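You operate a simulated robot arm through the tools that you are given. There is no shell and no other tool. Be economical: measure what you need, move in short steps, check, and stop when the job is done.

The job below is to be done with a simulated two-armed robot. You get a single attempt, and the scene is never put back.

JOB
Put the blue cloth from the pack bench top on the grey crate top. Then take the yellow-handled roller and put it on top of the big white bobbin. Then put two of the small yellow weights from the spare bench top on the pink paper pad. The order counts. Set down upright: yellow-handled roller.

It is judged by the outcome, as a careful person would: the job done as asked, and still so three seconds after it is handed in. It fails if anything else is knocked over, pushed out of place, dropped, spilled or broken. Flat cloth is picked up by pressing the open fingertips on it (5 to 10 N) and closing them slowly along it; thin cloth reads only 2 to 8 mm in the jaws.

ROBOT AND FRAMES
Two 7-joint arms with fingered hands on one trunk, on a base that drives. Base frame: it is fixed to the floor where the robot stands at the start and does not move with it; the origin is under the middle of the robot, x ahead of it, y to its left, z up; the surface under the hand at the start is at about z = 0.76. Readings come in m, degrees, newtons and seconds.
The left shoulder is at the start at [0.03, 0.119, 1.019], the right one opposite. With the tool pointing down near the work surface each hand reaches from about 0.34 to 0.76 m from the robot's upright axis, wherever it stands, measured 20 degrees to its own side. Places, roughly: big white bobbin [1, -1.5, 1.25]; blue cloth (7x12x3 cm) [0.6, 0, 0.8]; grey crate top [-4.2, 1.4, 0.6]; pink paper pad [-5.25, -0.75, 0.75]; small yellow weight [-5.25, -1.25, 0.75]; yellow-handled roller [0.25, -2.5, 0.5]. Payload 3.8 kg a hand.
Tool frame (each hand has its own): the origin (TCP) lies between the finger pads and is the grasp point; the fingertips stand 0.025 m ahead of it; z points along the fingers, y is the line along which they close. The gripper opens to 0.088 m. The gripper's body begins 0.029 m behind the TCP. The gripper is a hand of 4 fingers: y runs from the thumb to the fingers, the wrist lies at [-0.013, -0.106, -0.174] in the tool frame, and closing takes about 1.5 s.
Orientation is told as [roll, pitch, yaw] about the base's x, y, z axes, in that order, counted from this pose: with the fingers straight down and the wrist toward the robot, the tool's x, y and z point along [0, 1, 0], [1, 0, 0] and [0, 0, -1] of the base frame.

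CONTROLS
- The arms move only by the tool servo_tool. It takes "left_targets", "right_targets" or both (then of equal length, played together; a hand with none holds still); each is a list of rows, each a list of 6 numbers: the shift along the base's x, y, z in units of 30 mm (1.0 is 30 mm), then the turn, a rotation vector about the base's x, y, z in units of 6 degrees (1.0 is 6 degrees). In form: [[tx, ty, tz, ax, ay, az], ...]. A call has 1 to 8 rows; each row shifts and turns the commanded pose from where the row before left it. "left_claw" and "right_claw" are, for a hand that has rows, the closure, from 0 (fully open) to 1 (shut), set as the call begins (left out, the last holds). A call with a number of a shift or a turn outside -1 to 1 is refused whole. A row lasts 0.2 s, in which the tool goes at most 0.05 m and 8.6 degrees; a call with a longer step from one row to the next is refused whole, and so is a gripper value outside its range. Where a pose cannot be reached the arm comes as near as it can. A force on the tool above 40 N (or 10 N above the force at the start of the call, whichever is more), or a blocked arm, ends the call early, and 0.2 s more pass. The fingers move at their own pace (about 0.153 m/s each) and stop on an object; they squeeze with about 26 N. The grip force told is the motor's: it shows also when the fingers shut on nothing. Time passes only in rows, and 0.2 s behind the last, so rows that do not move let the fingers close. It gives the time, the measured TCP pose, the force on the tool (base axes), the opening and the grip force at its end, in the units of the frame above (readings bear some noise), with the torque about the TCP (base axes, N m) and any sound that the robot's microphone picked up, and new pictures: "views" is both (left out), scene, wrist or none (wrist: the cameras of the hands that moved).
- Cameras (640 x 400 px; columns grow to the right, rows downward): "scene" is now at [0.0533, -0.0001, 1.5634]; the picture's right is [-0.02, -1.00, 0.00], its down [-0.72, 0.01, -0.69] and it looks along [0.69, -0.01, -0.72] (base axes); focal length 293 px, centre (320, 200). "left" rides on the left gripper at [-0.064, -0.083, -0.098] in its tool frame; the picture's right is [-0.62, -0.37, 0.69], its down [0.71, -0.63, 0.30] and it looks along [0.32, 0.68, 0.65] (tool axes); focal length 265 px, centre (320, 200). "right" rides on the right gripper at [0.064, -0.083, -0.098] in its tool frame; the picture's right is [-0.62, 0.37, -0.69], its down [-0.71, -0.63, 0.30] and it looks along [-0.32, 0.68, 0.65] (tool axes); focal length 265 px, centre (320, 200). There is no depth. A picture from a camera that has moved, and an enlarged one, comes with that camera's place and axes in the base frame and with its lens. The place of the scene camera against the robot may be out by one fixed shift of up to 0.012 m in any direction.
- move_column(by): slides the trunk up (or, below 0, down) by that many m; the arms and the scene camera ride with it, the base frame stays. It gives what a move gives, with no picture.
- base_move(legs): drives the robot by 1 to 6 legs, each [ahead, left, turn to the left] in m, m and degrees, along the robot's own axes; the way and the turn of a leg run together, so that a leg with both is an arc; at most 1.5 m and 180 degrees a leg. The arms and the cameras ride along, it lands a little off, and it stops where it bumps. It gives what a move gives, and a new picture of the scene camera.
- curl_fingers(index, middle, ring, thumb_bend, thumb_turn, hand): sets how far each is bent, from 0 (flat) to 1 (curled in); at 0.3 the hand is open as for a grip, at 0.7 the pads meet at the TCP. One left out holds its place. A second passes; each finger stops where it meets its share of the squeeze, and holds until it gets a number again. A gripper value or a shape takes the hand back. It gives what a move gives, with no picture; readings hold the bend of each and the force on the fingers (four entries, about 0 where the hand has none), thumb and palm. thumb_turn goes from beside the hand (0) to across from the fingers (1), as for a grip.
- hand_shape(shape, hand): the hand has 4 fingers and takes this shape, open, in about a second: jaw (thumb against the fingers, like two jaws); tri (thumb and two fingers); tip (a fingertip pinch); poke (one finger out to press); point (the index stretched); flat (the hand flat); cup (the hand cupped); fist (a fist). The gripper value then closes the fingers along that shape, each until it touches; the sizes above hold for jaw. It gives what a move gives, with no picture.
- pan_tilt(pan, tilt): turns the head with the scene camera to pan (to the left, within 120 degrees either way) and tilt (down, from -29 to 69), counted from straight ahead of the robot. It gives what a move gives, and a new picture of the scene camera.
- enlarge(camera, box): a new picture of the part [left, top, right, bottom] of that camera's present view, enlarged. It takes no simulated time.
- job_done(): hands the job in; it is judged then, once.

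Work in short steps. Places have to be worked out from the pictures, the camera data and where the tool is seen: move nearer, look again, correct. Check each grasp and each placing, and mend what went wrong. You have 165 turns and 260 pictures in all, those below and enlarged ones among them. Open the grippers and draw the arms clear of the work before you hand the job in, unless the task says otherwise; then end with one line.

The tools are called after "Call:" as a command line: name --argument value ..., lists and objects as JSON in quotes. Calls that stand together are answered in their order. servo_tool: Moves the arms, as the interface text tells. Its arguments: {"type":"object","properties":{"left_targets":{"type":"array"},"left_claw":{"type":"number"},"right_targets":{"type":"array"},"right_claw":{"type":"number"},"views":{"type":"string","enum":["both","scene","wrist","none"]}},"required":[]} The other tools are called the same way: move_column (by) slides the trunk up or down; hand_shape (shape, hand) gives the hand a shape; curl_fingers (index, middle, ring, thumb_bend, thumb_turn, hand) moves the fingers one by one; base_move (legs) drives the base; pan_tilt (pan, tilt) turns the head that bears the scene camera; enlarge (camera, box) takes an enlarged picture of a part of a camera's view; job_done () hands the job in.

At the start:

```text
clock: 0.0
left_ee_pos: [0.5009, 0.1998, 1.0469]
left_tcp_rot: [0.0, -0.1, 0.0]
left_contact_force: [-0.6, -0.1, -0.4]
left_ft_torque: [0.02, 0.01, -0.02]
left_gripper_width: 0.0878
left_grip_force: 0.0
left_shape: jaw
left_bend: [0.3, 0.3, 0.3, 0.3, 0.98]
left_finger forces: [0.1, 0.1, 0.0, 0.0, 0.0, 0.1]
right_ee_pos: [0.5611, -0.1942, 1.056]
right_tcp_rot: [0.0, 0.0, 0.1]
right_contact_force: [-0.9, 0.1, 0.5]
right_ft_torque: [-0.02, 0.0, 0.01]
right_gripper_width: 0.0878
right_grip_force: 0.0
right_shape: jaw
right_bend: [0.3, 0.3, 0.3, 0.3, 0.98]
right_finger forces: [0.0, 0.0, 0.1, 0.0, 0.0, 0.0]
trunk travel left (down, up): [-0.175, 0.415]
robot x, y, heading: [0.0029, -0.0026, -0.4]
head pan, tilt: [-1.0, 46.0]
```

scene: 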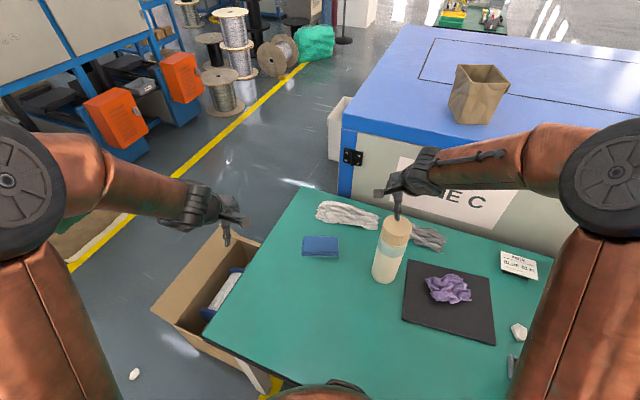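
right: 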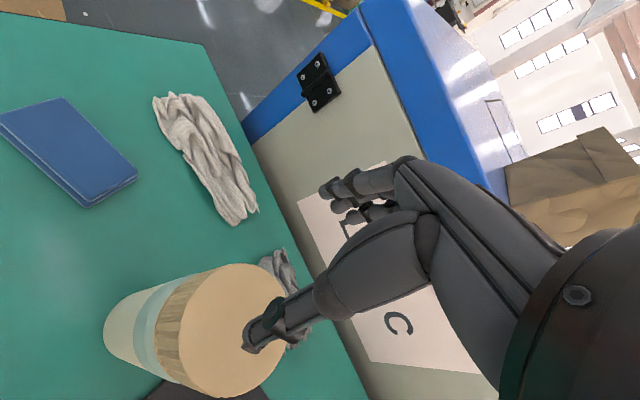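
left: 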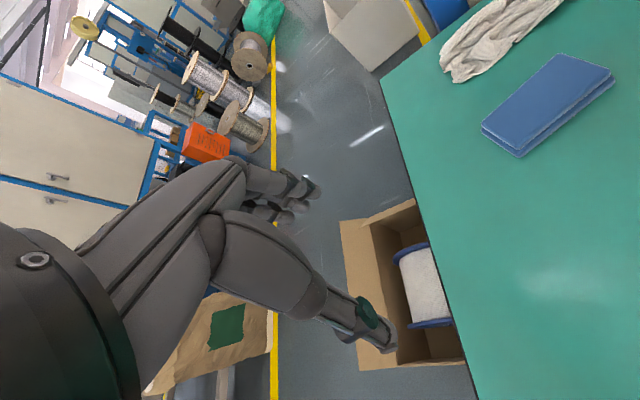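

I'll first look more closely at the blue cloth to fix its place and direction.

Call:
enlarge --camera "scene" --box '[270, 190, 430, 290]'

```text
4.00 times, centred on (350, 240) of scene
camera zoom: at [0.0533, -0.0001, 1.5634], right [-0.02, -1.0, 0.0], down [-0.72, 0.01, -0.69], along [0.69, -0.01, -0.72], focal length 1173 px, centre (200, 40)
```

zoom: 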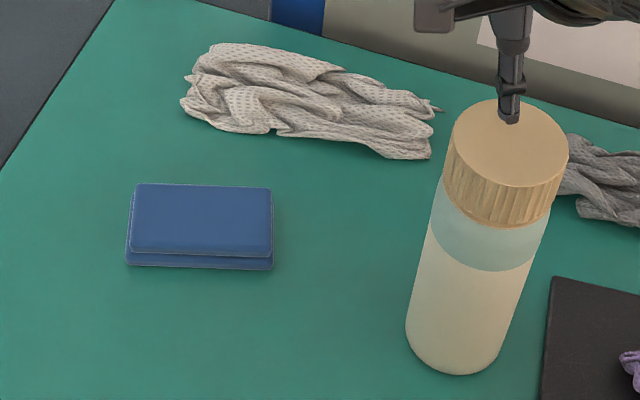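

The cloth centre is judged at about [0.597, -0.008, 0.79], long side along y. I bring the open left hand above it.

Call:
servo_tool --left_targets '[[0.45, -0.99, -0.6, 0, 0, 0], [0.45, -0.99, -0.6, 0, 0, 0], [0.45, -0.99, -0.6, 0, 0, 0], [0.45, -0.99, -0.6, 0, 0, 0], [0.45, -0.99, -0.6, 0, 0, 0], [0.45, -0.99, -0.6, 0, 0, 0], [0.45, -0.99, -0.6, 0, 0, 0], [0, 0, 0, 0, 0, 0]]' --left_claw 0

```text
clock: 1.8
left_ee_pos: [0.5964, -0.008, 0.9248]
left_tcp_rot: [0.0, -0.1, 0.0]
left_contact_force: [-0.4, 0.5, -0.6]
left_ft_torque: [0.01, -0.02, -0.01]
left_gripper_width: 0.0876
left_grip_force: 0.0
left_shape: jaw
left_bend: [0.3, 0.3, 0.3, 0.3, 0.98]
left_finger forces: [0.1, 0.0, 0.1, 0.0, 0.0, 0.0]
right_ee_pos: [0.5628, -0.1933, 1.0562]
right_tcp_rot: [0.0, 0.1, 0.0]
right_contact_force: [0.3, -0.4, -0.6]
right_ft_torque: [0.01, -0.01, 0.0]
right_gripper_width: 0.0877
right_grip_force: 0.0
right_shape: jaw
right_bend: [0.3, 0.3, 0.3, 0.3, 0.98]
right_finger forces: [0.1, 0.0, 0.0, 0.0, 0.0, 0.0]
trunk travel left (down, up): [-0.175, 0.415]
robot x, y, heading: [-0.001, 0.0015, -0.2]
head pan, tilt: [-1.0, 46.0]
camera scene: at [0.0531, 0.0006, 1.5634], right [-0.02, -1.0, 0.0], down [-0.72, 0.01, -0.69], along [0.69, -0.01, -0.72], focal length 293 px, centre (320, 200)
camera left: at [0.5132, -0.0718, 1.0218], right [-0.37, -0.62, -0.69], down [-0.63, 0.71, -0.31], along [0.68, 0.32, -0.65], focal length 265 px, centre (320, 200)
```

scene: 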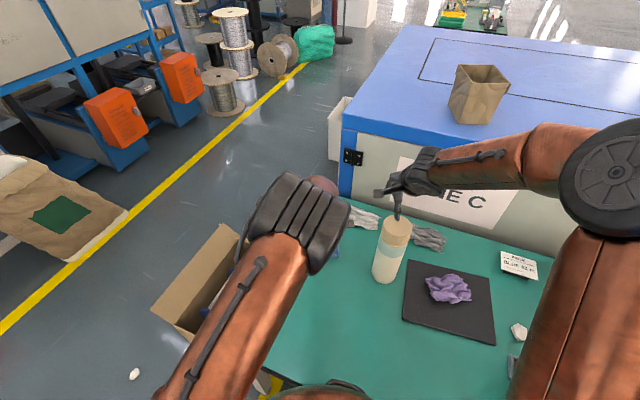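
left: 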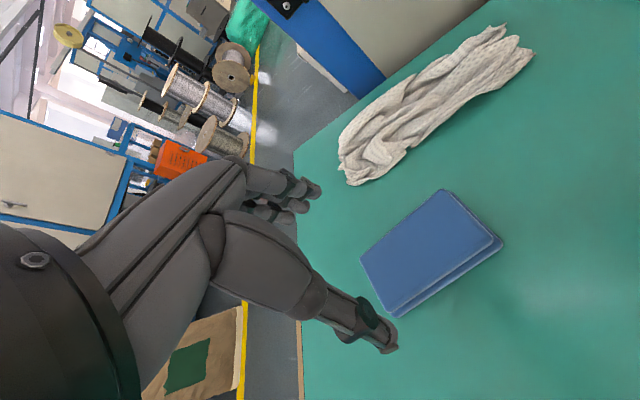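

The wrist camera puts the cloth nearer [0.615, -0.016]; the scene camera may be out by a fixed shift. I shift there, descend partway and look again.

Call:
servo_tool --left_targets '[[0.3, -0.15, -0.9, 0, 0, 0], [0.3, -0.15, -0.9, 0, 0, 0], [0, 0, -0.9, 0, 0, 0], [0, 0, 0, 0, 0, 0]]' --views "wrist"

```text
clock: 2.8
left_ee_pos: [0.6116, -0.0156, 0.8399]
left_tcp_rot: [0.0, 0.1, 0.0]
left_contact_force: [0.1, 1.1, 0.2]
left_ft_torque: [0.03, 0.01, 0.01]
left_gripper_width: 0.0875
left_grip_force: 0.1
left_shape: jaw
left_bend: [0.3, 0.3, 0.3, 0.3, 0.98]
left_finger forces: [0.0, 0.0, 0.0, 0.1, 0.1, 0.0]
right_ee_pos: [0.5618, -0.1936, 1.0568]
right_tcp_rot: [0.1, -0.1, 0.0]
right_contact_force: [0.4, 0.2, 0.6]
right_ft_torque: [-0.04, -0.01, 0.03]
right_gripper_width: 0.0874
right_grip_force: 0.1
right_shape: jaw
right_bend: [0.3, 0.3, 0.3, 0.3, 0.98]
right_finger forces: [0.0, 0.0, 0.0, 0.1, 0.0, 0.0]
trunk travel left (down, up): [-0.175, 0.415]
robot x, y, heading: [0.0013, 0.0018, 0.0]
head pan, tilt: [-1.0, 46.0]
camera left: at [0.529, -0.0797, 0.9385], right [-0.37, -0.62, -0.69], down [-0.63, 0.71, -0.3], along [0.68, 0.32, -0.65], focal length 265 px, centre (320, 200)
```

left: 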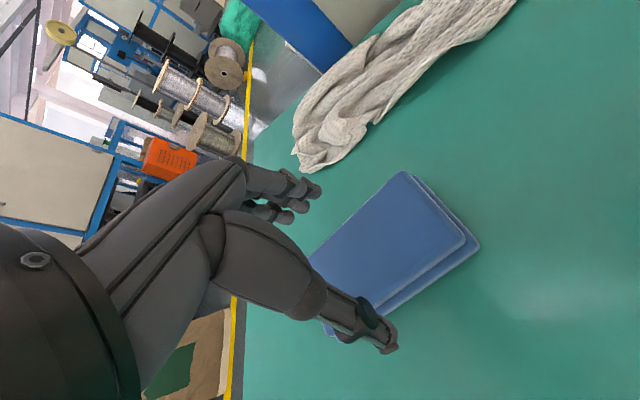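

At this height the cloth's edges read x 0.584–0.644, y about -0.07 to 0.04, so the jaws straddle it. I go down to about z 0.79 watching the force.

Call:
servo_tool --left_targets '[[0.05, 0, -0.55, 0, 0, 0], [0, 0, -0.55, 0, 0, 0], [0, 0, -0.45, 0, 0, 0], [0, 0, 0, 0, 0, 0]]' --views "wrist"

```text
clock: 3.8
left_ee_pos: [0.6142, -0.0164, 0.7949]
left_tcp_rot: [0.0, -0.1, 0.0]
left_contact_force: [-0.7, 1.2, 0.4]
left_ft_torque: [0.0, 0.03, -0.02]
left_gripper_width: 0.0876
left_grip_force: 0.0
left_shape: jaw
left_bend: [0.3, 0.3, 0.3, 0.3, 0.98]
left_finger forces: [0.0, 0.0, 0.1, 0.0, 0.1, 0.1]
right_ee_pos: [0.5617, -0.1927, 1.0566]
right_tcp_rot: [0.0, -0.1, 0.0]
right_contact_force: [0.6, -0.3, -0.2]
right_ft_torque: [-0.05, 0.02, -0.01]
right_gripper_width: 0.0879
right_grip_force: 0.2
right_shape: jaw
right_bend: [0.3, 0.3, 0.3, 0.3, 0.98]
right_finger forces: [0.0, 0.0, 0.0, 0.1, 0.0, 0.0]
trunk travel left (down, up): [-0.175, 0.415]
robot x, y, heading: [0.0018, 0.0021, 0.0]
head pan, tilt: [-1.0, 46.0]
camera left: at [0.5315, -0.08, 0.8933], right [-0.37, -0.62, -0.69], down [-0.63, 0.71, -0.31], along [0.68, 0.32, -0.65], focal length 265 px, centre (320, 200)
```

left: 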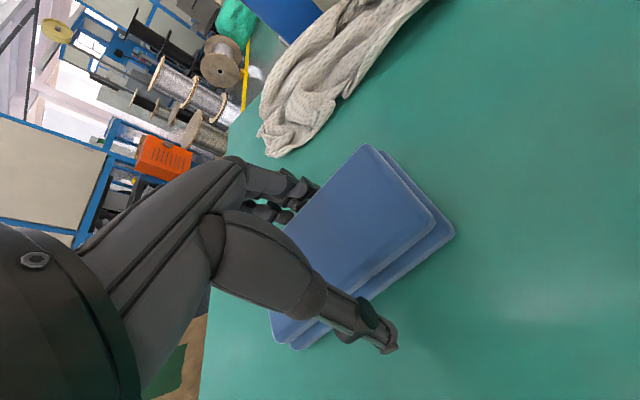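

The jaws straddle the cloth without contact. I lower a touch more and close.

Call:
servo_tool --left_targets '[[0, 0, -0.2, 0, 0, 0], [0, 0, 0, 0, 0, 0]]' --views "none"

Call:
servo_tool --left_targets '[[0, 0, 0, 0, 0, 0], [0, 0, 0, 0, 0, 0], [0, 0, 0, 0, 0, 0], [0, 0, 0, 0, 0, 0], [0, 0, 0, 0, 0, 0], [0, 0, 0, 0, 0, 0], [0, 0, 0, 0, 0, 0], [0, 0, 0, 0, 0, 0]]' --left_claw 1 --views "wrist"

```text
clock: 4.4
left_ee_pos: [0.6155, -0.0161, 0.7893]
left_tcp_rot: [0.0, -0.1, 0.0]
left_contact_force: [0.6, 0.0, -0.2]
left_ft_torque: [0.03, 0.01, -0.02]
left_gripper_width: 0.0878
left_grip_force: 0.0
left_shape: jaw
left_bend: [0.3, 0.3, 0.3, 0.3, 0.98]
left_finger forces: [0.1, 0.0, 0.0, 0.1, 0.0, 0.1]
right_ee_pos: [0.5626, -0.1931, 1.0563]
right_tcp_rot: [0.0, 0.0, 0.0]
right_contact_force: [-0.3, -0.2, 0.2]
right_ft_torque: [-0.02, -0.01, 0.0]
right_gripper_width: 0.0875
right_grip_force: 0.2
right_shape: jaw
right_bend: [0.3, 0.3, 0.3, 0.3, 0.98]
right_finger forces: [0.1, 0.0, 0.1, 0.0, 0.1, 0.0]
trunk travel left (down, up): [-0.175, 0.415]
robot x, y, heading: [0.0016, 0.001, 0.1]
head pan, tilt: [-1.0, 46.0]
```

```text
clock: 6.2
left_ee_pos: [0.6152, -0.0162, 0.7881]
left_tcp_rot: [0.0, 0.0, 0.0]
left_contact_force: [0.6, 0.2, -0.1]
left_ft_torque: [-0.01, 0.03, -0.03]
left_gripper_width: 0.0625
left_grip_force: 25.9
left_shape: jaw
left_bend: [0.28, 0.37, 0.33, 0.57, 0.99]
left_finger forces: [13.2, 7.2, 3.3, 0.0, 23.5, 0.0]
right_ee_pos: [0.5621, -0.194, 1.0552]
right_tcp_rot: [0.0, 0.0, 0.0]
right_contact_force: [-0.3, -0.1, -0.1]
right_ft_torque: [0.02, 0.0, 0.02]
right_gripper_width: 0.0876
right_grip_force: 0.1
right_shape: jaw
right_bend: [0.3, 0.3, 0.3, 0.3, 0.98]
right_finger forces: [0.0, 0.0, 0.0, 0.1, 0.0, 0.0]
trunk travel left (down, up): [-0.175, 0.415]
robot x, y, heading: [-0.0031, -0.0005, -0.2]
head pan, tilt: [-1.0, 46.0]
camera left: at [0.5325, -0.0803, 0.8875], right [-0.37, -0.62, -0.69], down [-0.63, 0.71, -0.3], along [0.68, 0.32, -0.65], focal length 265 px, centre (320, 200)
```

left: 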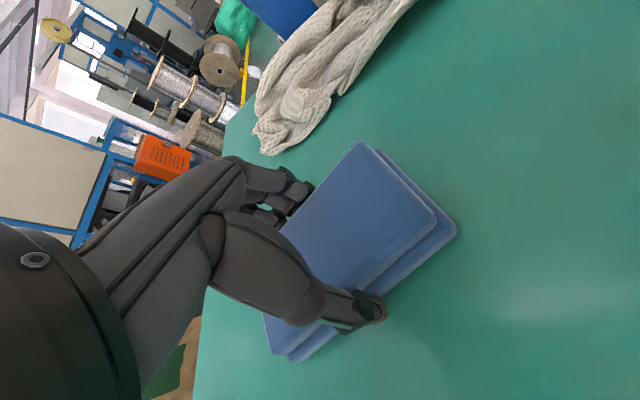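

The jaws hold the cloth at 62 mm with full squeeze. I lift it straight up and check.

Call:
servo_tool --left_targets '[[0, 0, 0.5, 0, 0, 0], [0, 0, 0.9, 0, 0, 0], [0, 0, 0.9, 0, 0, 0], [0, 0, 0.9, 0, 0, 0], [0, 0, 0.9, 0, 0, 0], [0, 0, 0.9, 0, 0, 0], [0, 0, 0.9, 0, 0, 0], [0, 0, 0, 0, 0, 0]]' --views "both"

```text
clock: 8.0
left_ee_pos: [0.616, -0.0174, 0.9651]
left_tcp_rot: [0.1, -0.1, -0.1]
left_contact_force: [-0.4, 0.3, -0.3]
left_ft_torque: [0.02, 0.03, 0.03]
left_gripper_width: 0.0625
left_grip_force: 25.7
left_shape: jaw
left_bend: [0.28, 0.37, 0.33, 0.57, 0.99]
left_finger forces: [13.3, 7.1, 3.2, 0.1, 23.5, 0.0]
right_ee_pos: [0.5631, -0.1929, 1.0557]
right_tcp_rot: [0.0, 0.0, 0.0]
right_contact_force: [-0.8, 1.1, -1.1]
right_ft_torque: [0.02, 0.05, -0.02]
right_gripper_width: 0.0876
right_grip_force: 0.0
right_shape: jaw
right_bend: [0.3, 0.3, 0.3, 0.3, 0.98]
right_finger forces: [0.0, 0.0, 0.0, 0.0, 0.0, 0.1]
trunk travel left (down, up): [-0.175, 0.415]
robot x, y, heading: [-0.0034, 0.0008, 0.0]
head pan, tilt: [-1.0, 46.0]
camera scene: at [0.0538, -0.0003, 1.5633], right [-0.02, -1.0, 0.0], down [-0.72, 0.01, -0.69], along [0.69, -0.01, -0.72], focal length 293 px, centre (320, 200)
camera left: at [0.5336, -0.0811, 1.064], right [-0.37, -0.62, -0.69], down [-0.63, 0.71, -0.3], along [0.68, 0.32, -0.65], focal length 265 px, centre (320, 200)
```

scene: 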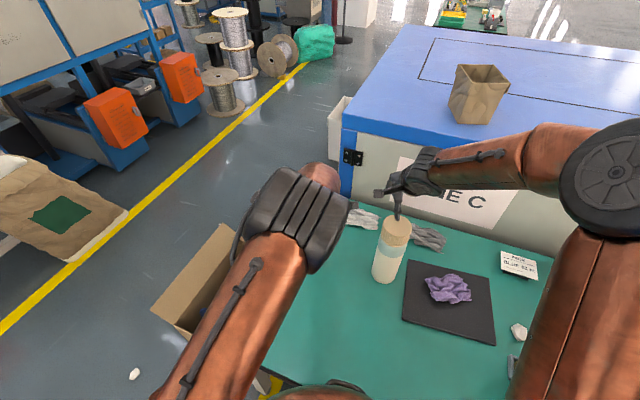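
left: 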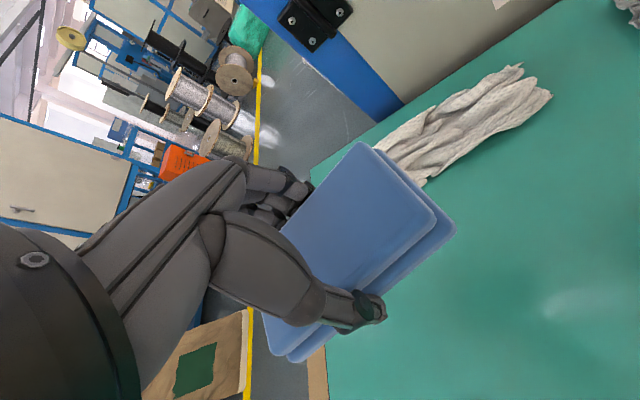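

The cloth is held. I lift both hands clear of the bottle and draw them in a bit for driving, then look around.

Call:
servo_tool --left_targets '[[0, 0, 0.9, 0, 0, 0], [0, 0.3, 0.9, 0, 0, 0], [-0.5, 0.6, 0.8, 0, 0, 0], [-0.9, 0.6, 0.6, 0, 0, 0], [-0.9, 0.6, 0.4, 0, 0, 0], [-0.9, 0.6, 0, 0, 0, 0], [-0.9, 0.6, 0, 0, 0, 0], [-0.5, 0.6, 0, 0, 0, 0]]' --right_targets '[[0, 0, 0.9, 0, 0, 0], [0, 0, 0.9, 0, 0, 0], [-0.5, 0, 0.3, 0, 0, 0], [-0.9, 0, 0, 0, 0, 0], [-0.9, 0, 0, 0, 0, 0], [-0.9, 0, 0, 0, 0, 0], [-0.5, 0, 0, 0, 0, 0], [0, 0, 0, 0, 0, 0]]' --views "none"

Call:
pan_tilt --pan 118 --tilt 25

Call:
pan_tilt --pan -118 --tilt 25

Call:
pan_tilt --pan -50 --tilt 25

```text
clock: 9.8
left_ee_pos: [0.4755, 0.1, 1.0743]
left_tcp_rot: [0.0, -0.1, 0.0]
left_contact_force: [0.6, 0.2, 0.4]
left_ft_torque: [0.03, 0.02, -0.02]
left_gripper_width: 0.0622
left_grip_force: 26.1
left_shape: jaw
left_bend: [0.28, 0.37, 0.34, 0.57, 0.99]
left_finger forces: [13.2, 7.0, 3.2, 0.0, 23.5, 0.0]
right_ee_pos: [0.4503, -0.1937, 1.1171]
right_tcp_rot: [0.0, 0.0, 0.0]
right_contact_force: [0.5, 0.1, 0.1]
right_ft_torque: [0.01, 0.02, 0.01]
right_gripper_width: 0.0877
right_grip_force: 0.0
right_shape: jaw
right_bend: [0.3, 0.3, 0.3, 0.3, 0.98]
right_finger forces: [0.1, 0.0, 0.0, 0.1, 0.1, 0.0]
trunk travel left (down, up): [-0.175, 0.415]
robot x, y, heading: [-0.0034, -0.0039, -0.1]
head pan, tilt: [-1.0, 46.0]
```

```text
clock: 11.8
left_ee_pos: [0.4757, 0.0983, 1.0737]
left_tcp_rot: [0.0, -0.1, 0.0]
left_contact_force: [-0.8, -0.6, -0.5]
left_ft_torque: [-0.01, -0.02, -0.04]
left_gripper_width: 0.0623
left_grip_force: 25.8
left_shape: jaw
left_bend: [0.28, 0.37, 0.34, 0.57, 0.99]
left_finger forces: [13.1, 7.1, 3.3, 0.0, 23.5, 0.1]
right_ee_pos: [0.4514, -0.1922, 1.1176]
right_tcp_rot: [0.0, -0.1, 0.0]
right_contact_force: [0.1, 0.6, -0.6]
right_ft_torque: [-0.01, 0.0, 0.0]
right_gripper_width: 0.0876
right_grip_force: 0.1
right_shape: jaw
right_bend: [0.3, 0.3, 0.3, 0.3, 0.98]
right_finger forces: [0.1, 0.0, 0.0, 0.0, 0.0, 0.1]
trunk travel left (down, up): [-0.175, 0.415]
robot x, y, heading: [-0.0016, -0.002, -0.3]
head pan, tilt: [118.0, 25.0]
camera scene: at [-0.0704, 0.0826, 1.5954], right [0.88, 0.47, 0.0], down [0.2, -0.37, -0.91], along [-0.43, 0.8, -0.42], focal length 293 px, centre (320, 200)
```

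scene: 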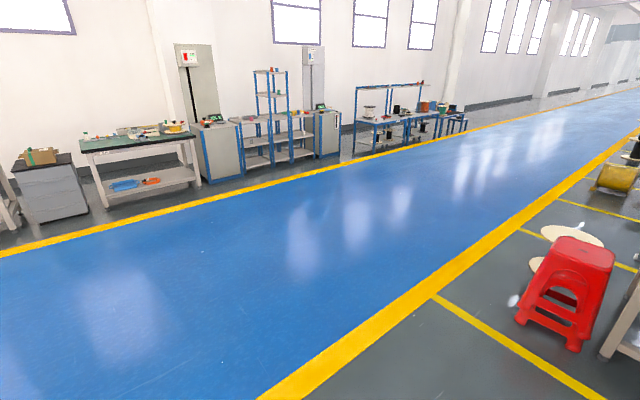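

```text
clock: 15.1
left_ee_pos: [0.4756, 0.0988, 1.0732]
left_tcp_rot: [0.0, -0.1, 0.0]
left_contact_force: [-0.3, -0.8, 0.1]
left_ft_torque: [0.01, -0.01, -0.02]
left_gripper_width: 0.0626
left_grip_force: 25.9
left_shape: jaw
left_bend: [0.28, 0.37, 0.34, 0.57, 0.99]
left_finger forces: [13.3, 7.1, 3.2, 0.0, 23.4, 0.1]
right_ee_pos: [0.452, -0.1921, 1.1167]
right_tcp_rot: [0.0, 0.0, 0.0]
right_contact_force: [-0.2, 0.3, 0.1]
right_ft_torque: [0.01, 0.0, 0.02]
right_gripper_width: 0.0875
right_grip_force: 0.1
right_shape: jaw
right_bend: [0.3, 0.3, 0.3, 0.3, 0.98]
right_finger forces: [0.1, 0.0, 0.1, 0.0, 0.1, 0.0]
trunk travel left (down, up): [-0.175, 0.415]
robot x, y, heading: [0.0013, -0.0004, -0.1]
head pan, tilt: [-118.0, 25.0]
camera scene: at [-0.0704, -0.0802, 1.5954], right [-0.88, 0.47, 0.0], down [0.2, 0.37, -0.91], along [-0.43, -0.8, -0.42], focal length 293 px, centre (320, 200)
```

scene: 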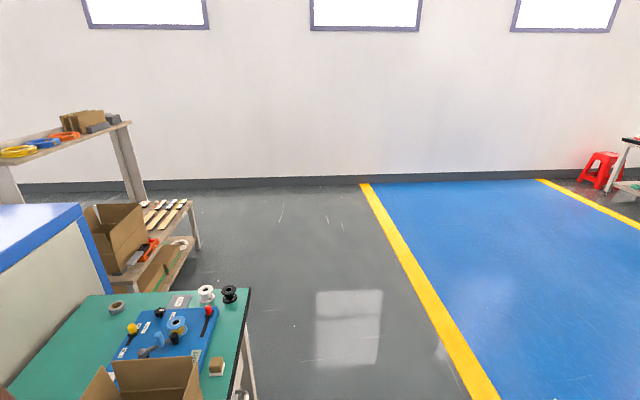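

```text
clock: 16.5
left_ee_pos: [0.4754, 0.0986, 1.0732]
left_tcp_rot: [0.0, -0.1, 0.1]
left_contact_force: [-0.2, 0.1, 0.7]
left_ft_torque: [-0.04, 0.01, 0.02]
left_gripper_width: 0.0623
left_grip_force: 26.1
left_shape: jaw
left_bend: [0.28, 0.37, 0.34, 0.57, 0.99]
left_finger forces: [13.2, 7.1, 3.3, 0.1, 23.4, 0.1]
right_ee_pos: [0.4517, -0.1926, 1.1174]
right_tcp_rot: [0.0, -0.1, 0.0]
right_contact_force: [-1.0, -0.2, 0.7]
right_ft_torque: [0.02, 0.06, -0.01]
right_gripper_width: 0.0876
right_grip_force: 0.0
right_shape: jaw
right_bend: [0.3, 0.3, 0.3, 0.3, 0.98]
right_finger forces: [0.0, 0.0, 0.1, 0.0, 0.1, 0.1]
trunk travel left (down, up): [-0.175, 0.415]
robot x, y, heading: [-0.0009, 0.0019, -0.1]
head pan, tilt: [-50.0, 25.0]
camera scene: at [0.032, -0.0694, 1.5954], right [-0.77, -0.64, 0.0], down [-0.27, 0.32, -0.91], along [0.58, -0.69, -0.42], focal length 293 px, centre (320, 200)
```

scene: 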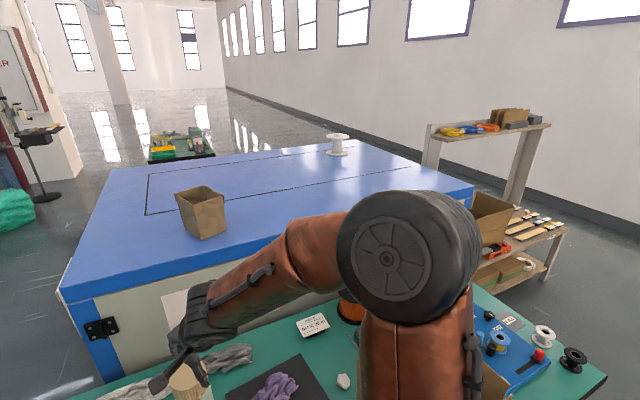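

The grey crate is the cabinet seen at about (-4.3, 1.45) beyond the blue aisle; the aisle is free. I back off the bench, turn to heading about 157° and drive towards it, stopping well short.

Call:
base_move --legs '[[-1.0, 0, 0], [0, 0, 157], [1.2, 0, 0]]'

Call:
pan_tilt --pan 0 --tilt 25

```text
clock: 34.1
left_ee_pos: [-2.6348, 0.444, 1.0756]
left_tcp_rot: [-0.1, 0.0, 161.7]
left_contact_force: [-0.2, -0.2, -0.3]
left_ft_torque: [0.0, -0.03, 0.01]
left_gripper_width: 0.0621
left_grip_force: 26.5
left_shape: jaw
left_bend: [0.28, 0.37, 0.34, 0.57, 0.99]
left_finger forces: [13.0, 6.9, 3.2, 0.0, 23.1, 0.0]
right_ee_pos: [-2.5197, 0.7132, 1.1166]
right_tcp_rot: [0.0, 0.0, 161.8]
right_contact_force: [-0.5, -0.6, 0.2]
right_ft_torque: [-0.02, 0.02, 0.0]
right_gripper_width: 0.0877
right_grip_force: 0.1
right_shape: jaw
right_bend: [0.3, 0.3, 0.3, 0.3, 0.98]
right_finger forces: [0.0, 0.0, 0.0, 0.0, 0.0, 0.1]
trunk travel left (down, up): [-0.175, 0.415]
robot x, y, heading: [-2.1541, 0.3885, 161.9]
head pan, tilt: [-50.0, 25.0]
camera scene: at [-2.1764, 0.4694, 1.5954], right [0.93, 0.37, 0.0], down [0.16, -0.39, -0.91], along [-0.33, 0.84, -0.42], focal length 293 px, centre (320, 200)
```

scene: 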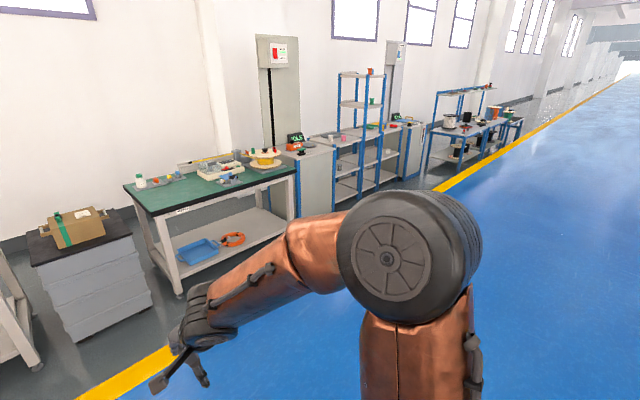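

```text
clock: 35.2
left_ee_pos: [-2.6357, 0.4435, 1.0743]
left_tcp_rot: [0.0, 0.0, 161.7]
left_contact_force: [0.9, -0.3, -1.1]
left_ft_torque: [-0.01, -0.01, 0.01]
left_gripper_width: 0.0619
left_grip_force: 25.5
left_shape: jaw
left_bend: [0.28, 0.37, 0.34, 0.57, 0.99]
left_finger forces: [13.0, 6.9, 3.2, 0.1, 23.1, 0.1]
right_ee_pos: [-2.5207, 0.7139, 1.1169]
right_tcp_rot: [0.0, 0.0, 161.6]
right_contact_force: [0.1, 0.9, 0.0]
right_ft_torque: [-0.01, 0.03, 0.01]
right_gripper_width: 0.0874
right_grip_force: 0.0
right_shape: jaw
right_bend: [0.3, 0.3, 0.3, 0.3, 0.98]
right_finger forces: [0.0, 0.0, 0.1, 0.0, 0.0, 0.0]
trunk travel left (down, up): [-0.175, 0.415]
robot x, y, heading: [-2.1541, 0.3889, 161.7]
head pan, tilt: [0.0, 25.0]
camera scene: at [-2.2293, 0.4126, 1.5954], right [0.31, 0.95, 0.0], down [0.4, -0.13, -0.91], along [-0.86, 0.29, -0.42], focal length 293 px, centre (320, 200)
```

scene: 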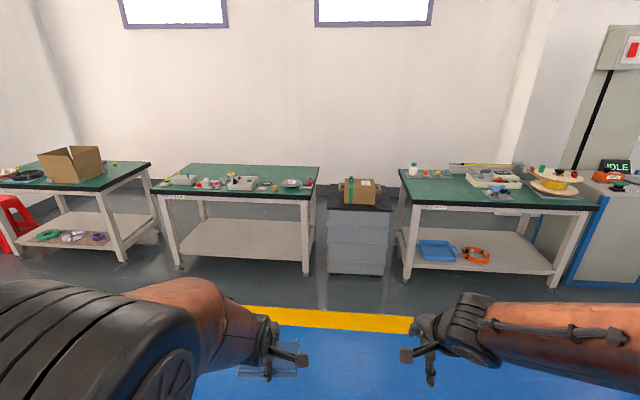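

The crate's front edge lies about (-3.99, 1.32) at z 0.6, facing heading ~158°, with a carton on its top; there should be free strips beside it. I drive nearer and look down.

Call:
base_move --legs '[[0, 0, -3.7], [1.15, -0.318, 0]]'

Call:
pan_tilt --pan 0 --tilt 45

```text
clock: 41.7
left_ee_pos: [-3.5441, 1.2323, 1.0728]
left_tcp_rot: [0.0, 0.1, 155.2]
left_contact_force: [-0.1, 0.1, -0.1]
left_ft_torque: [0.0, -0.04, 0.01]
left_gripper_width: 0.062
left_grip_force: 25.8
left_shape: jaw
left_bend: [0.28, 0.37, 0.34, 0.57, 0.99]
left_finger forces: [12.9, 6.8, 3.2, 0.0, 23.2, 0.1]
right_ee_pos: [-3.3989, 1.4872, 1.1173]
right_tcp_rot: [-0.1, 0.1, 155.1]
right_contact_force: [-0.1, -0.3, -0.1]
right_ft_torque: [0.0, -0.01, -0.01]
right_gripper_width: 0.0875
right_grip_force: 0.1
right_shape: jaw
right_bend: [0.3, 0.3, 0.3, 0.3, 0.98]
right_finger forces: [0.0, 0.1, 0.1, 0.1, 0.0, 0.0]
trunk travel left (down, up): [-0.175, 0.415]
robot x, y, heading: [-3.0723, 1.1241, 155.2]
head pan, tilt: [0.0, 25.0]
camera scene: at [-3.1439, 1.1547, 1.5953], right [0.42, 0.91, 0.0], down [0.38, -0.18, -0.91], along [-0.82, 0.38, -0.42], focal length 293 px, centre (320, 200)
```

scene: 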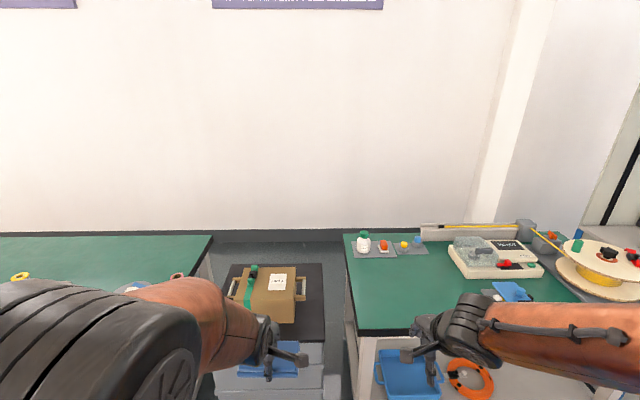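

```text
clock: 42.5
left_ee_pos: [-3.5438, 1.2326, 1.0735]
left_tcp_rot: [0.0, 0.1, 155.3]
left_contact_force: [0.7, 0.6, 0.1]
left_ft_torque: [0.01, 0.0, 0.02]
left_gripper_width: 0.0619
left_grip_force: 26.0
left_shape: jaw
left_bend: [0.28, 0.37, 0.34, 0.57, 0.99]
left_finger forces: [13.0, 6.9, 3.2, 0.1, 23.1, 0.0]
right_ee_pos: [-3.3988, 1.4875, 1.117]
right_tcp_rot: [0.0, 0.0, 155.2]
right_contact_force: [0.6, -0.2, 0.2]
right_ft_torque: [0.02, -0.02, 0.0]
right_gripper_width: 0.0874
right_grip_force: 0.0
right_shape: jaw
right_bend: [0.3, 0.3, 0.3, 0.3, 0.98]
right_finger forces: [0.1, 0.0, 0.0, 0.0, 0.0, 0.1]
trunk travel left (down, up): [-0.175, 0.415]
robot x, y, heading: [-3.0707, 1.1221, 155.5]
head pan, tilt: [0.0, 45.0]
camera scene: at [-3.1337, 1.1499, 1.5648], right [0.42, 0.91, 0.0], down [0.64, -0.3, -0.71], along [-0.64, 0.3, -0.71], focal length 293 px, centre (320, 200)
```

scene: 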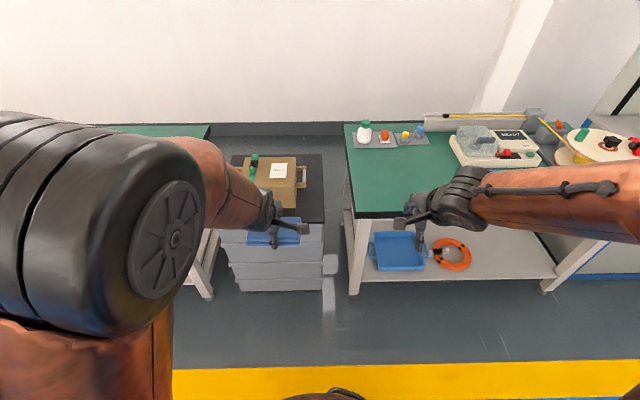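

I enlarge the crate top to find the free area.

Call:
enlarge --camera "scene" --box '[210, 135, 338, 260]'

```text
3.20 times, centred on (274, 198) of scene
camera zoom: at [-3.1337, 1.1499, 1.5648], right [0.42, 0.91, 0.0], down [0.64, -0.3, -0.71], along [-0.64, 0.3, -0.71], focal length 938 px, centre (467, 208)
```

zoom: 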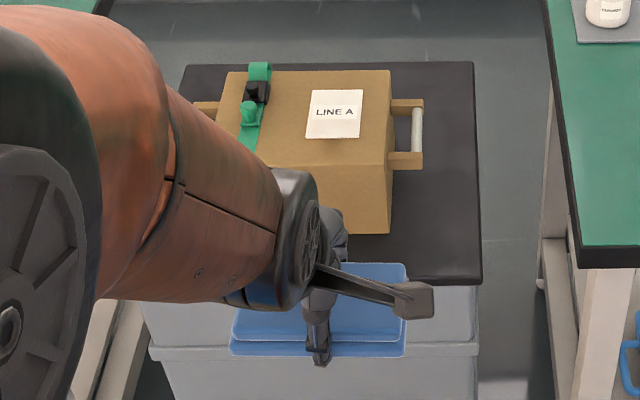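

The free front-right corner of the crate top (right of the carton) fits the cloth: target about (-3.953, 1.473). I drive so the left hand can reach it, then lower the trunk.

Call:
base_move --legs '[[0.43, -0.082, 0.5]]'

Call:
move_column --by -0.16

Call:
servo_tool --left_targets '[[0, 0, 0, 0, 0, 0]]'

```text
clock: 45.1
left_ee_pos: [-3.8997, 1.4789, 1.0745]
left_tcp_rot: [0.0, -0.1, 155.8]
left_contact_force: [0.1, 0.1, -0.2]
left_ft_torque: [0.01, 0.0, -0.03]
left_gripper_width: 0.0622
left_grip_force: 25.9
left_shape: jaw
left_bend: [0.28, 0.37, 0.34, 0.57, 0.99]
left_finger forces: [13.0, 6.8, 3.2, 0.0, 23.1, 0.0]
right_ee_pos: [-3.7572, 1.7353, 1.1169]
right_tcp_rot: [0.0, 0.1, 155.8]
right_contact_force: [-1.5, 0.3, 0.2]
right_ft_torque: [0.03, -0.02, 0.03]
right_gripper_width: 0.0876
right_grip_force: 0.2
right_shape: jaw
right_bend: [0.3, 0.3, 0.3, 0.3, 0.98]
right_finger forces: [0.1, 0.0, 0.1, 0.0, 0.0, 0.0]
trunk travel left (down, up): [-0.175, 0.415]
robot x, y, heading: [-3.4242, 1.372, 155.5]
head pan, tilt: [0.0, 45.0]
camera scene: at [-3.489, 1.401, 1.5647], right [0.41, 0.91, 0.0], down [0.65, -0.29, -0.71], along [-0.64, 0.29, -0.71], focal length 293 px, centre (320, 200)
```

scene: 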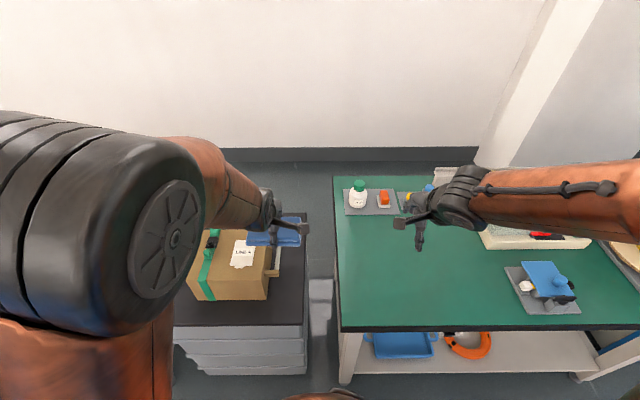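

```text
clock: 47.0
left_ee_pos: [-3.8977, 1.4789, 0.9147]
left_tcp_rot: [-0.1, -0.1, 155.8]
left_contact_force: [0.0, 0.0, -0.3]
left_ft_torque: [0.03, -0.01, -0.01]
left_gripper_width: 0.0618
left_grip_force: 25.7
left_shape: jaw
left_bend: [0.28, 0.37, 0.34, 0.57, 0.99]
left_finger forces: [13.0, 6.9, 3.2, 0.1, 23.1, 0.1]
right_ee_pos: [-3.7569, 1.7336, 0.9566]
right_tcp_rot: [0.0, 0.0, 155.8]
right_contact_force: [0.8, -0.3, 0.8]
right_ft_torque: [-0.01, 0.01, 0.03]
right_gripper_width: 0.0878
right_grip_force: 0.1
right_shape: jaw
right_bend: [0.3, 0.3, 0.3, 0.3, 0.98]
right_finger forces: [0.0, 0.0, 0.0, 0.1, 0.0, 0.0]
trunk travel left (down, up): [-0.015, 0.575]
robot x, y, heading: [-3.4258, 1.3698, 155.7]
head pan, tilt: [0.0, 45.0]
```

```text
clock: 47.4
left_ee_pos: [-3.8983, 1.4792, 0.9139]
left_tcp_rot: [0.1, 0.0, 155.8]
left_contact_force: [0.2, -0.1, -0.2]
left_ft_torque: [0.02, -0.02, 0.01]
left_gripper_width: 0.062
left_grip_force: 26.1
left_shape: jaw
left_bend: [0.28, 0.37, 0.34, 0.57, 0.99]
left_finger forces: [13.0, 6.9, 3.2, 0.0, 23.1, 0.1]
right_ee_pos: [-3.7571, 1.7346, 0.9574]
right_tcp_rot: [-0.1, 0.0, 155.9]
right_contact_force: [0.0, -1.1, 0.4]
right_ft_torque: [-0.03, -0.01, -0.01]
right_gripper_width: 0.0874
right_grip_force: 0.1
right_shape: jaw
right_bend: [0.3, 0.3, 0.3, 0.3, 0.98]
right_finger forces: [0.0, 0.0, 0.0, 0.1, 0.0, 0.0]
trunk travel left (down, up): [-0.015, 0.575]
robot x, y, heading: [-3.4269, 1.3731, 155.6]
head pan, tilt: [0.0, 45.0]
camera scene: at [-3.4881, 1.4004, 1.4048], right [0.41, 0.91, 0.0], down [0.65, -0.29, -0.71], along [-0.65, 0.29, -0.71], focal length 293 px, centre (320, 200)
camera left: at [-3.7951, 1.503, 1.013], right [0.59, 0.42, -0.69], down [0.28, -0.91, -0.3], along [-0.76, -0.02, -0.65], focal length 265 px, centre (320, 200)
```

scene: 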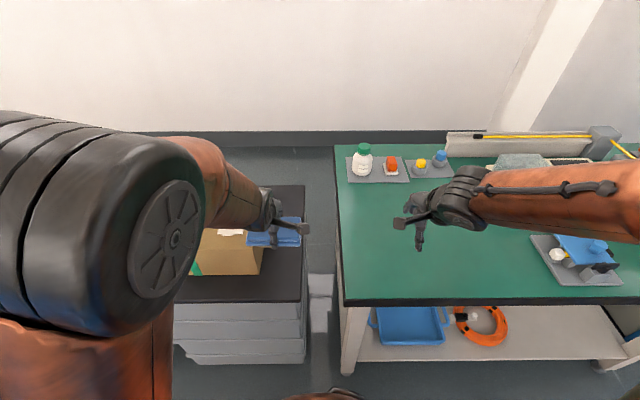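
left: 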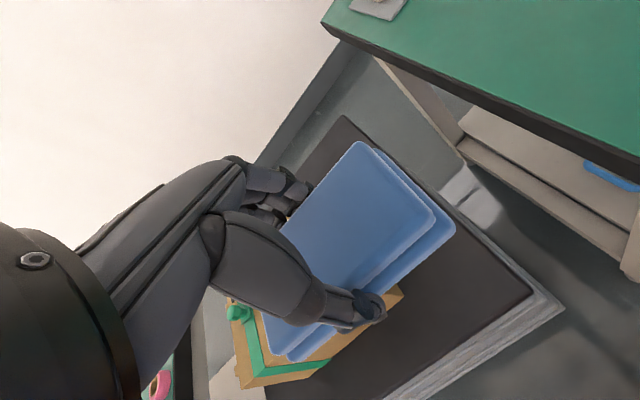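

Both cameras agree on the crate's front-right corner near (-3.857, 1.507). I go to (-3.942, 1.468) and down to about z 0.70.

Call:
servo_tool --left_targets '[[-0.74, -0.18, 0, 0, 0, 0], [-0.74, -0.18, -0.2, 0, 0, 0], [0, 0, -1, 0, 0, 0], [0, 0, -1, 0, 0, 0], [0, 0, -1, 0, 0, 0], [0, 0, -1, 0, 0, 0], [0, 0, -1, 0, 0, 0], [0, 0, -1, 0, 0, 0]]'

```text
clock: 49.0
left_ee_pos: [-3.9455, 1.4702, 0.7593]
left_tcp_rot: [-0.3, -1.3, 155.7]
left_contact_force: [12.5, -5.6, 24.1]
left_ft_torque: [0.06, 0.87, 0.19]
left_gripper_width: 0.0595
left_grip_force: 26.1
left_shape: jaw
left_bend: [0.3, 0.37, 0.39, 0.56, 0.97]
left_finger forces: [11.2, 41.4, 3.4, 0.0, 29.0, 0.0]
right_ee_pos: [-3.7542, 1.7333, 0.9586]
right_tcp_rot: [0.0, -0.1, 155.9]
right_contact_force: [0.3, 0.1, 0.1]
right_ft_torque: [0.02, -0.03, -0.04]
right_gripper_width: 0.0876
right_grip_force: 0.1
right_shape: jaw
right_bend: [0.3, 0.3, 0.3, 0.3, 0.98]
right_finger forces: [0.0, 0.0, 0.0, 0.0, 0.1, 0.0]
trunk travel left (down, up): [-0.015, 0.575]
robot x, y, heading: [-3.4263, 1.3739, 155.9]
head pan, tilt: [0.0, 45.0]
stopped in row 8 (left hand): the force on the tool passed its limit at 52 N (the readings are from after the stop); the commanded pose is now the measured one
camera scene: at [-3.4852, 1.3993, 1.4052], right [0.41, 0.91, 0.0], down [0.64, -0.29, -0.71], along [-0.65, 0.29, -0.71], focal length 293 px, centre (320, 200)
camera left: at [-3.8412, 1.4927, 0.8568], right [0.58, 0.42, -0.7], down [0.28, -0.91, -0.32], along [-0.77, -0.01, -0.64], focal length 265 px, centre (320, 200)
```

scene: 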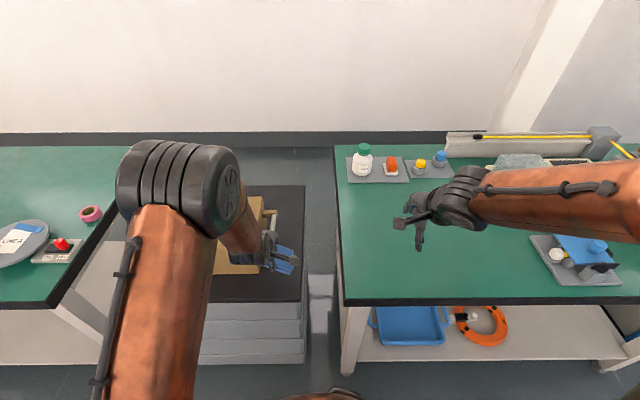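
left: 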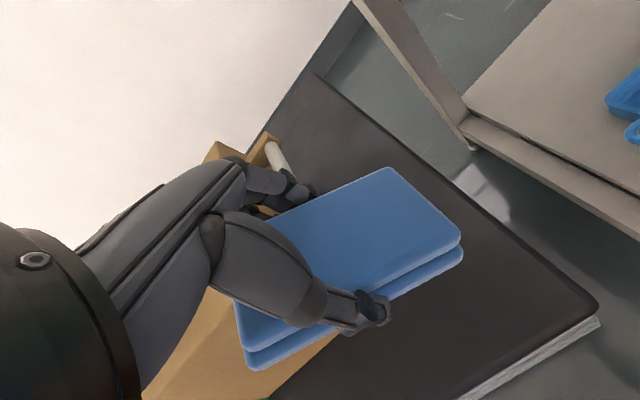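

The cloth's left end and a finger touched the carton's top at about z 0.74 — the carton comes further out than I judged. I lift off at once and look.

Call:
servo_tool --left_targets '[[0, 0, 1, 0, 0, 0], [0, 0, 1, 0, 0, 0], [0.5, 0.3, 0.5, 0, 0, 0], [0.6, 0.6, 0, 0, 0, 0], [0.6, 0.6, 0, 0, 0, 0], [0.5, 0.6, 0, 0, 0, 0], [0, 0, 0, 0, 0, 0]]'

```text
clock: 50.6
left_ee_pos: [-3.8776, 1.5317, 0.8327]
left_tcp_rot: [-0.1, -0.8, 155.7]
left_contact_force: [0.3, -0.2, -0.9]
left_ft_torque: [0.02, 0.02, -0.01]
left_gripper_width: 0.0602
left_grip_force: 26.2
left_shape: jaw
left_bend: [0.29, 0.38, 0.38, 0.57, 0.98]
left_finger forces: [13.7, 6.6, 5.3, 0.0, 24.3, 0.1]
right_ee_pos: [-3.7567, 1.7352, 0.9556]
right_tcp_rot: [0.0, -0.1, 155.9]
right_contact_force: [-0.4, -0.8, -0.6]
right_ft_torque: [0.02, -0.03, -0.06]
right_gripper_width: 0.0877
right_grip_force: 0.1
right_shape: jaw
right_bend: [0.3, 0.3, 0.3, 0.3, 0.98]
right_finger forces: [0.0, 0.1, 0.1, 0.0, 0.0, 0.0]
trunk travel left (down, up): [-0.015, 0.575]
robot x, y, heading: [-3.4243, 1.3768, 155.8]
head pan, tilt: [0.0, 45.0]
camera scene: at [-3.4883, 1.4002, 1.4048], right [0.41, 0.91, 0.0], down [0.65, -0.29, -0.71], along [-0.65, 0.29, -0.71], focal length 293 px, centre (320, 200)
camera left: at [-3.7739, 1.5555, 0.9294], right [0.58, 0.42, -0.7], down [0.28, -0.91, -0.32], along [-0.76, -0.01, -0.64], focal length 265 px, centre (320, 200)
```

scene: 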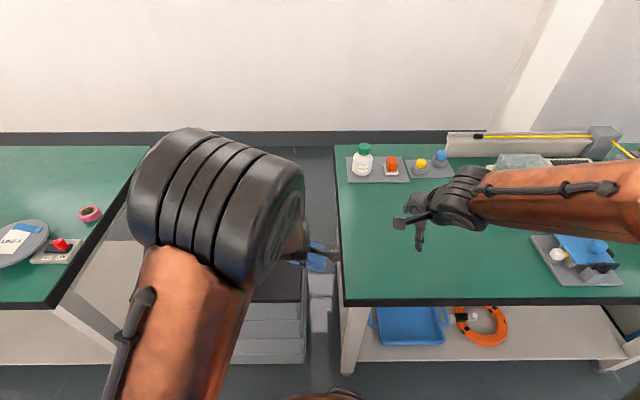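
left: 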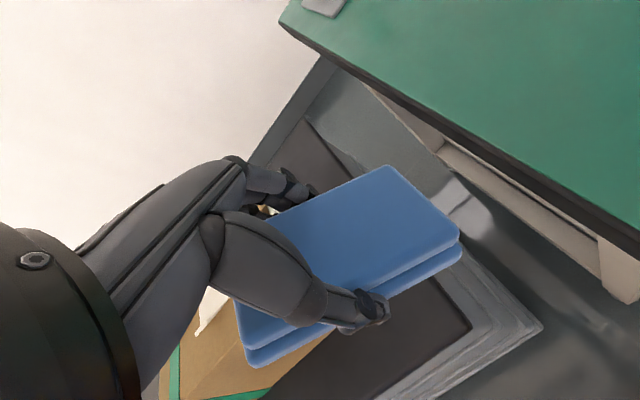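

The cloth is still held, slightly tilted. The corner is confirmed at (-3.856, 1.502); I aim nearer the front edge, (-3.920, 1.463), which keeps clear of the carton and its handle, and descend carefully.

Call:
servo_tool --left_targets '[[-0.48, -0.77, 0, 0, 0.1, 0], [-0.48, -0.77, 0, 0, 0, 0], [-0.46, -0.77, 0, 0, 0, 0], [0, 0, -0.7, 0, 0, 0], [0, 0, -0.7, 0, 0, 0], [0, 0, -0.5, 0, 0, 0], [0, 0, 0, 0, 0, 0]]'

```text
clock: 52.2
left_ee_pos: [-3.9227, 1.4651, 0.7769]
left_tcp_rot: [0.0, -1.5, 155.7]
left_contact_force: [0.8, 0.2, -1.3]
left_ft_torque: [-0.01, -0.02, 0.03]
left_gripper_width: 0.0598
left_grip_force: 25.8
left_shape: jaw
left_bend: [0.29, 0.38, 0.38, 0.57, 0.98]
left_finger forces: [13.7, 6.6, 5.1, 0.0, 24.2, 0.1]
right_ee_pos: [-3.7568, 1.735, 0.9577]
right_tcp_rot: [0.0, 0.0, 155.9]
right_contact_force: [-0.1, 0.0, -0.3]
right_ft_torque: [-0.01, 0.0, -0.01]
right_gripper_width: 0.0876
right_grip_force: 0.0
right_shape: jaw
right_bend: [0.3, 0.3, 0.3, 0.3, 0.98]
right_finger forces: [0.0, 0.1, 0.0, 0.0, 0.0, 0.0]
trunk travel left (down, up): [-0.015, 0.575]
robot x, y, heading: [-3.4265, 1.374, 155.9]
head pan, tilt: [0.0, 45.0]
camera scene: at [-3.4881, 1.4004, 1.4048], right [0.41, 0.91, 0.0], down [0.65, -0.29, -0.71], along [-0.65, 0.29, -0.71], focal length 293 px, centre (320, 200)
camera left: at [-3.8181, 1.4874, 0.8732], right [0.57, 0.42, -0.7], down [0.27, -0.91, -0.32], along [-0.77, -0.01, -0.64], focal length 265 px, centre (320, 200)
```

scene: 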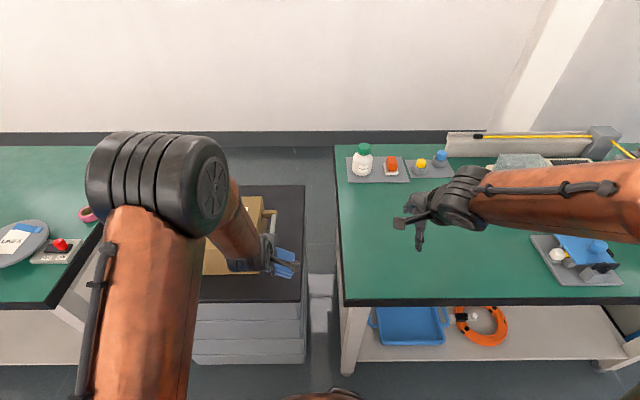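
left: 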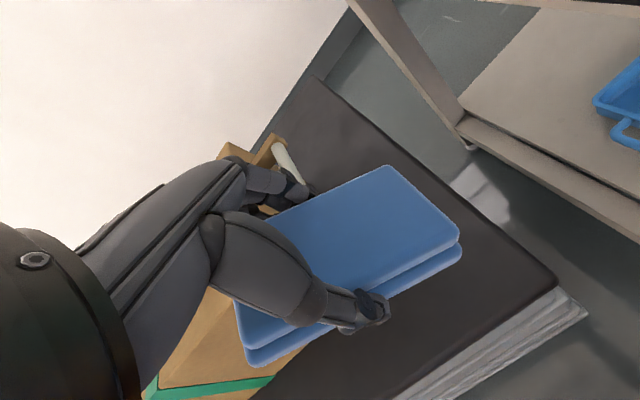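

The carton's front face reads 0.094 m in from the crate edge, so the cloth now clears it by about 2 cm. I descend slowly.

Call:
servo_tool --left_targets '[[0, 0, -0.5, 0, 0, 0], [0, 0, -0.5, 0, 0, 0], [0, 0, -0.5, 0, 0, 0], [0, 0, -0.5, 0, 0, 0], [0, 0, -0.5, 0, 0, 0], [0, 0, 0, 0, 0, 0]]' --views "wrist"

```text
clock: 53.6
left_ee_pos: [-3.923, 1.4628, 0.6997]
left_tcp_rot: [0.1, -1.5, 155.8]
left_contact_force: [1.1, -0.8, 1.3]
left_ft_torque: [-0.02, 0.0, 0.07]
left_gripper_width: 0.0598
left_grip_force: 25.9
left_shape: jaw
left_bend: [0.29, 0.38, 0.38, 0.57, 0.98]
left_finger forces: [13.6, 6.4, 4.6, 0.0, 24.8, 0.1]
right_ee_pos: [-3.757, 1.7336, 0.9567]
right_tcp_rot: [0.0, 0.0, 155.9]
right_contact_force: [-0.1, -0.3, 0.7]
right_ft_torque: [-0.01, -0.02, -0.03]
right_gripper_width: 0.0875
right_grip_force: 0.1
right_shape: jaw
right_bend: [0.3, 0.3, 0.3, 0.3, 0.98]
right_finger forces: [0.1, 0.1, 0.1, 0.0, 0.1, 0.1]
trunk travel left (down, up): [-0.015, 0.575]
robot x, y, heading: [-3.4217, 1.3757, 155.7]
head pan, tilt: [0.0, 45.0]
camera left: at [-3.818, 1.4865, 0.7965], right [0.57, 0.42, -0.7], down [0.27, -0.91, -0.32], along [-0.77, -0.01, -0.64], focal length 265 px, centre (320, 200)
```

left: 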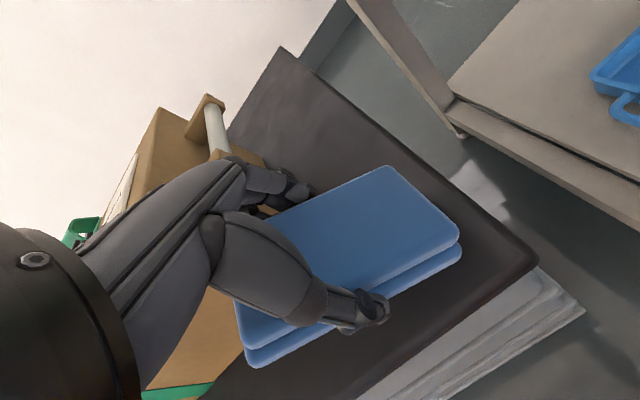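

Clear so far, with only about 1 N. I continue down until the cloth meets the top.

Call:
servo_tool --left_targets '[[0, 0, -0.4, 0, 0, 0], [0, 0, -0.4, 0, 0, 0], [0, 0, -0.4, 0, 0, 0], [0, 0, -0.3, 0, 0, 0], [0, 0, 0, 0, 0, 0]]' --views "wrist"

```text
clock: 54.6
left_ee_pos: [-3.9262, 1.4643, 0.6656]
left_tcp_rot: [0.0, -2.5, 155.8]
left_contact_force: [8.6, -6.5, 26.4]
left_ft_torque: [-0.4, -1.23, 0.05]
left_gripper_width: 0.0578
left_grip_force: 26.2
left_shape: jaw
left_bend: [0.3, 0.41, 0.38, 0.55, 0.98]
left_finger forces: [10.3, 4.2, 3.1, 0.1, 38.9, 0.0]
right_ee_pos: [-3.7557, 1.733, 0.9569]
right_tcp_rot: [0.0, 0.0, 155.9]
right_contact_force: [-0.3, 1.4, -0.3]
right_ft_torque: [-0.01, 0.01, -0.02]
right_gripper_width: 0.0873
right_grip_force: 0.1
right_shape: jaw
right_bend: [0.3, 0.3, 0.3, 0.3, 0.98]
right_finger forces: [0.1, 0.1, 0.0, 0.0, 0.0, 0.1]
trunk travel left (down, up): [-0.015, 0.575]
robot x, y, heading: [-3.4255, 1.3768, 156.0]
head pan, tilt: [0.0, 45.0]
stopped in row 4 (left hand): the force on the tool passed its limit at 53 N (the readings are from after the stop); the commanded pose is now the measured one
camera left: at [-3.819, 1.4873, 0.7613], right [0.56, 0.43, -0.71], down [0.27, -0.9, -0.33], along [-0.78, 0.0, -0.63], focal length 265 px, centre (320, 200)
```

left: 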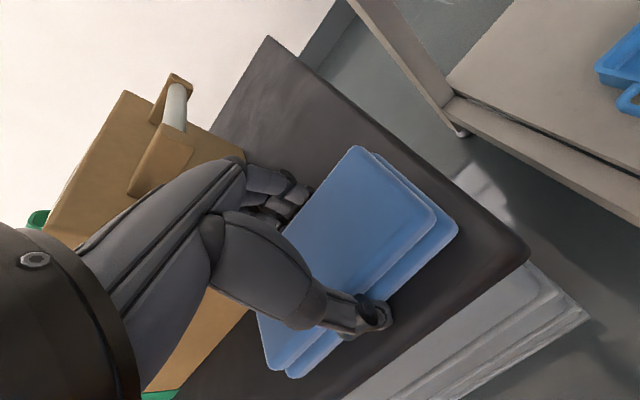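

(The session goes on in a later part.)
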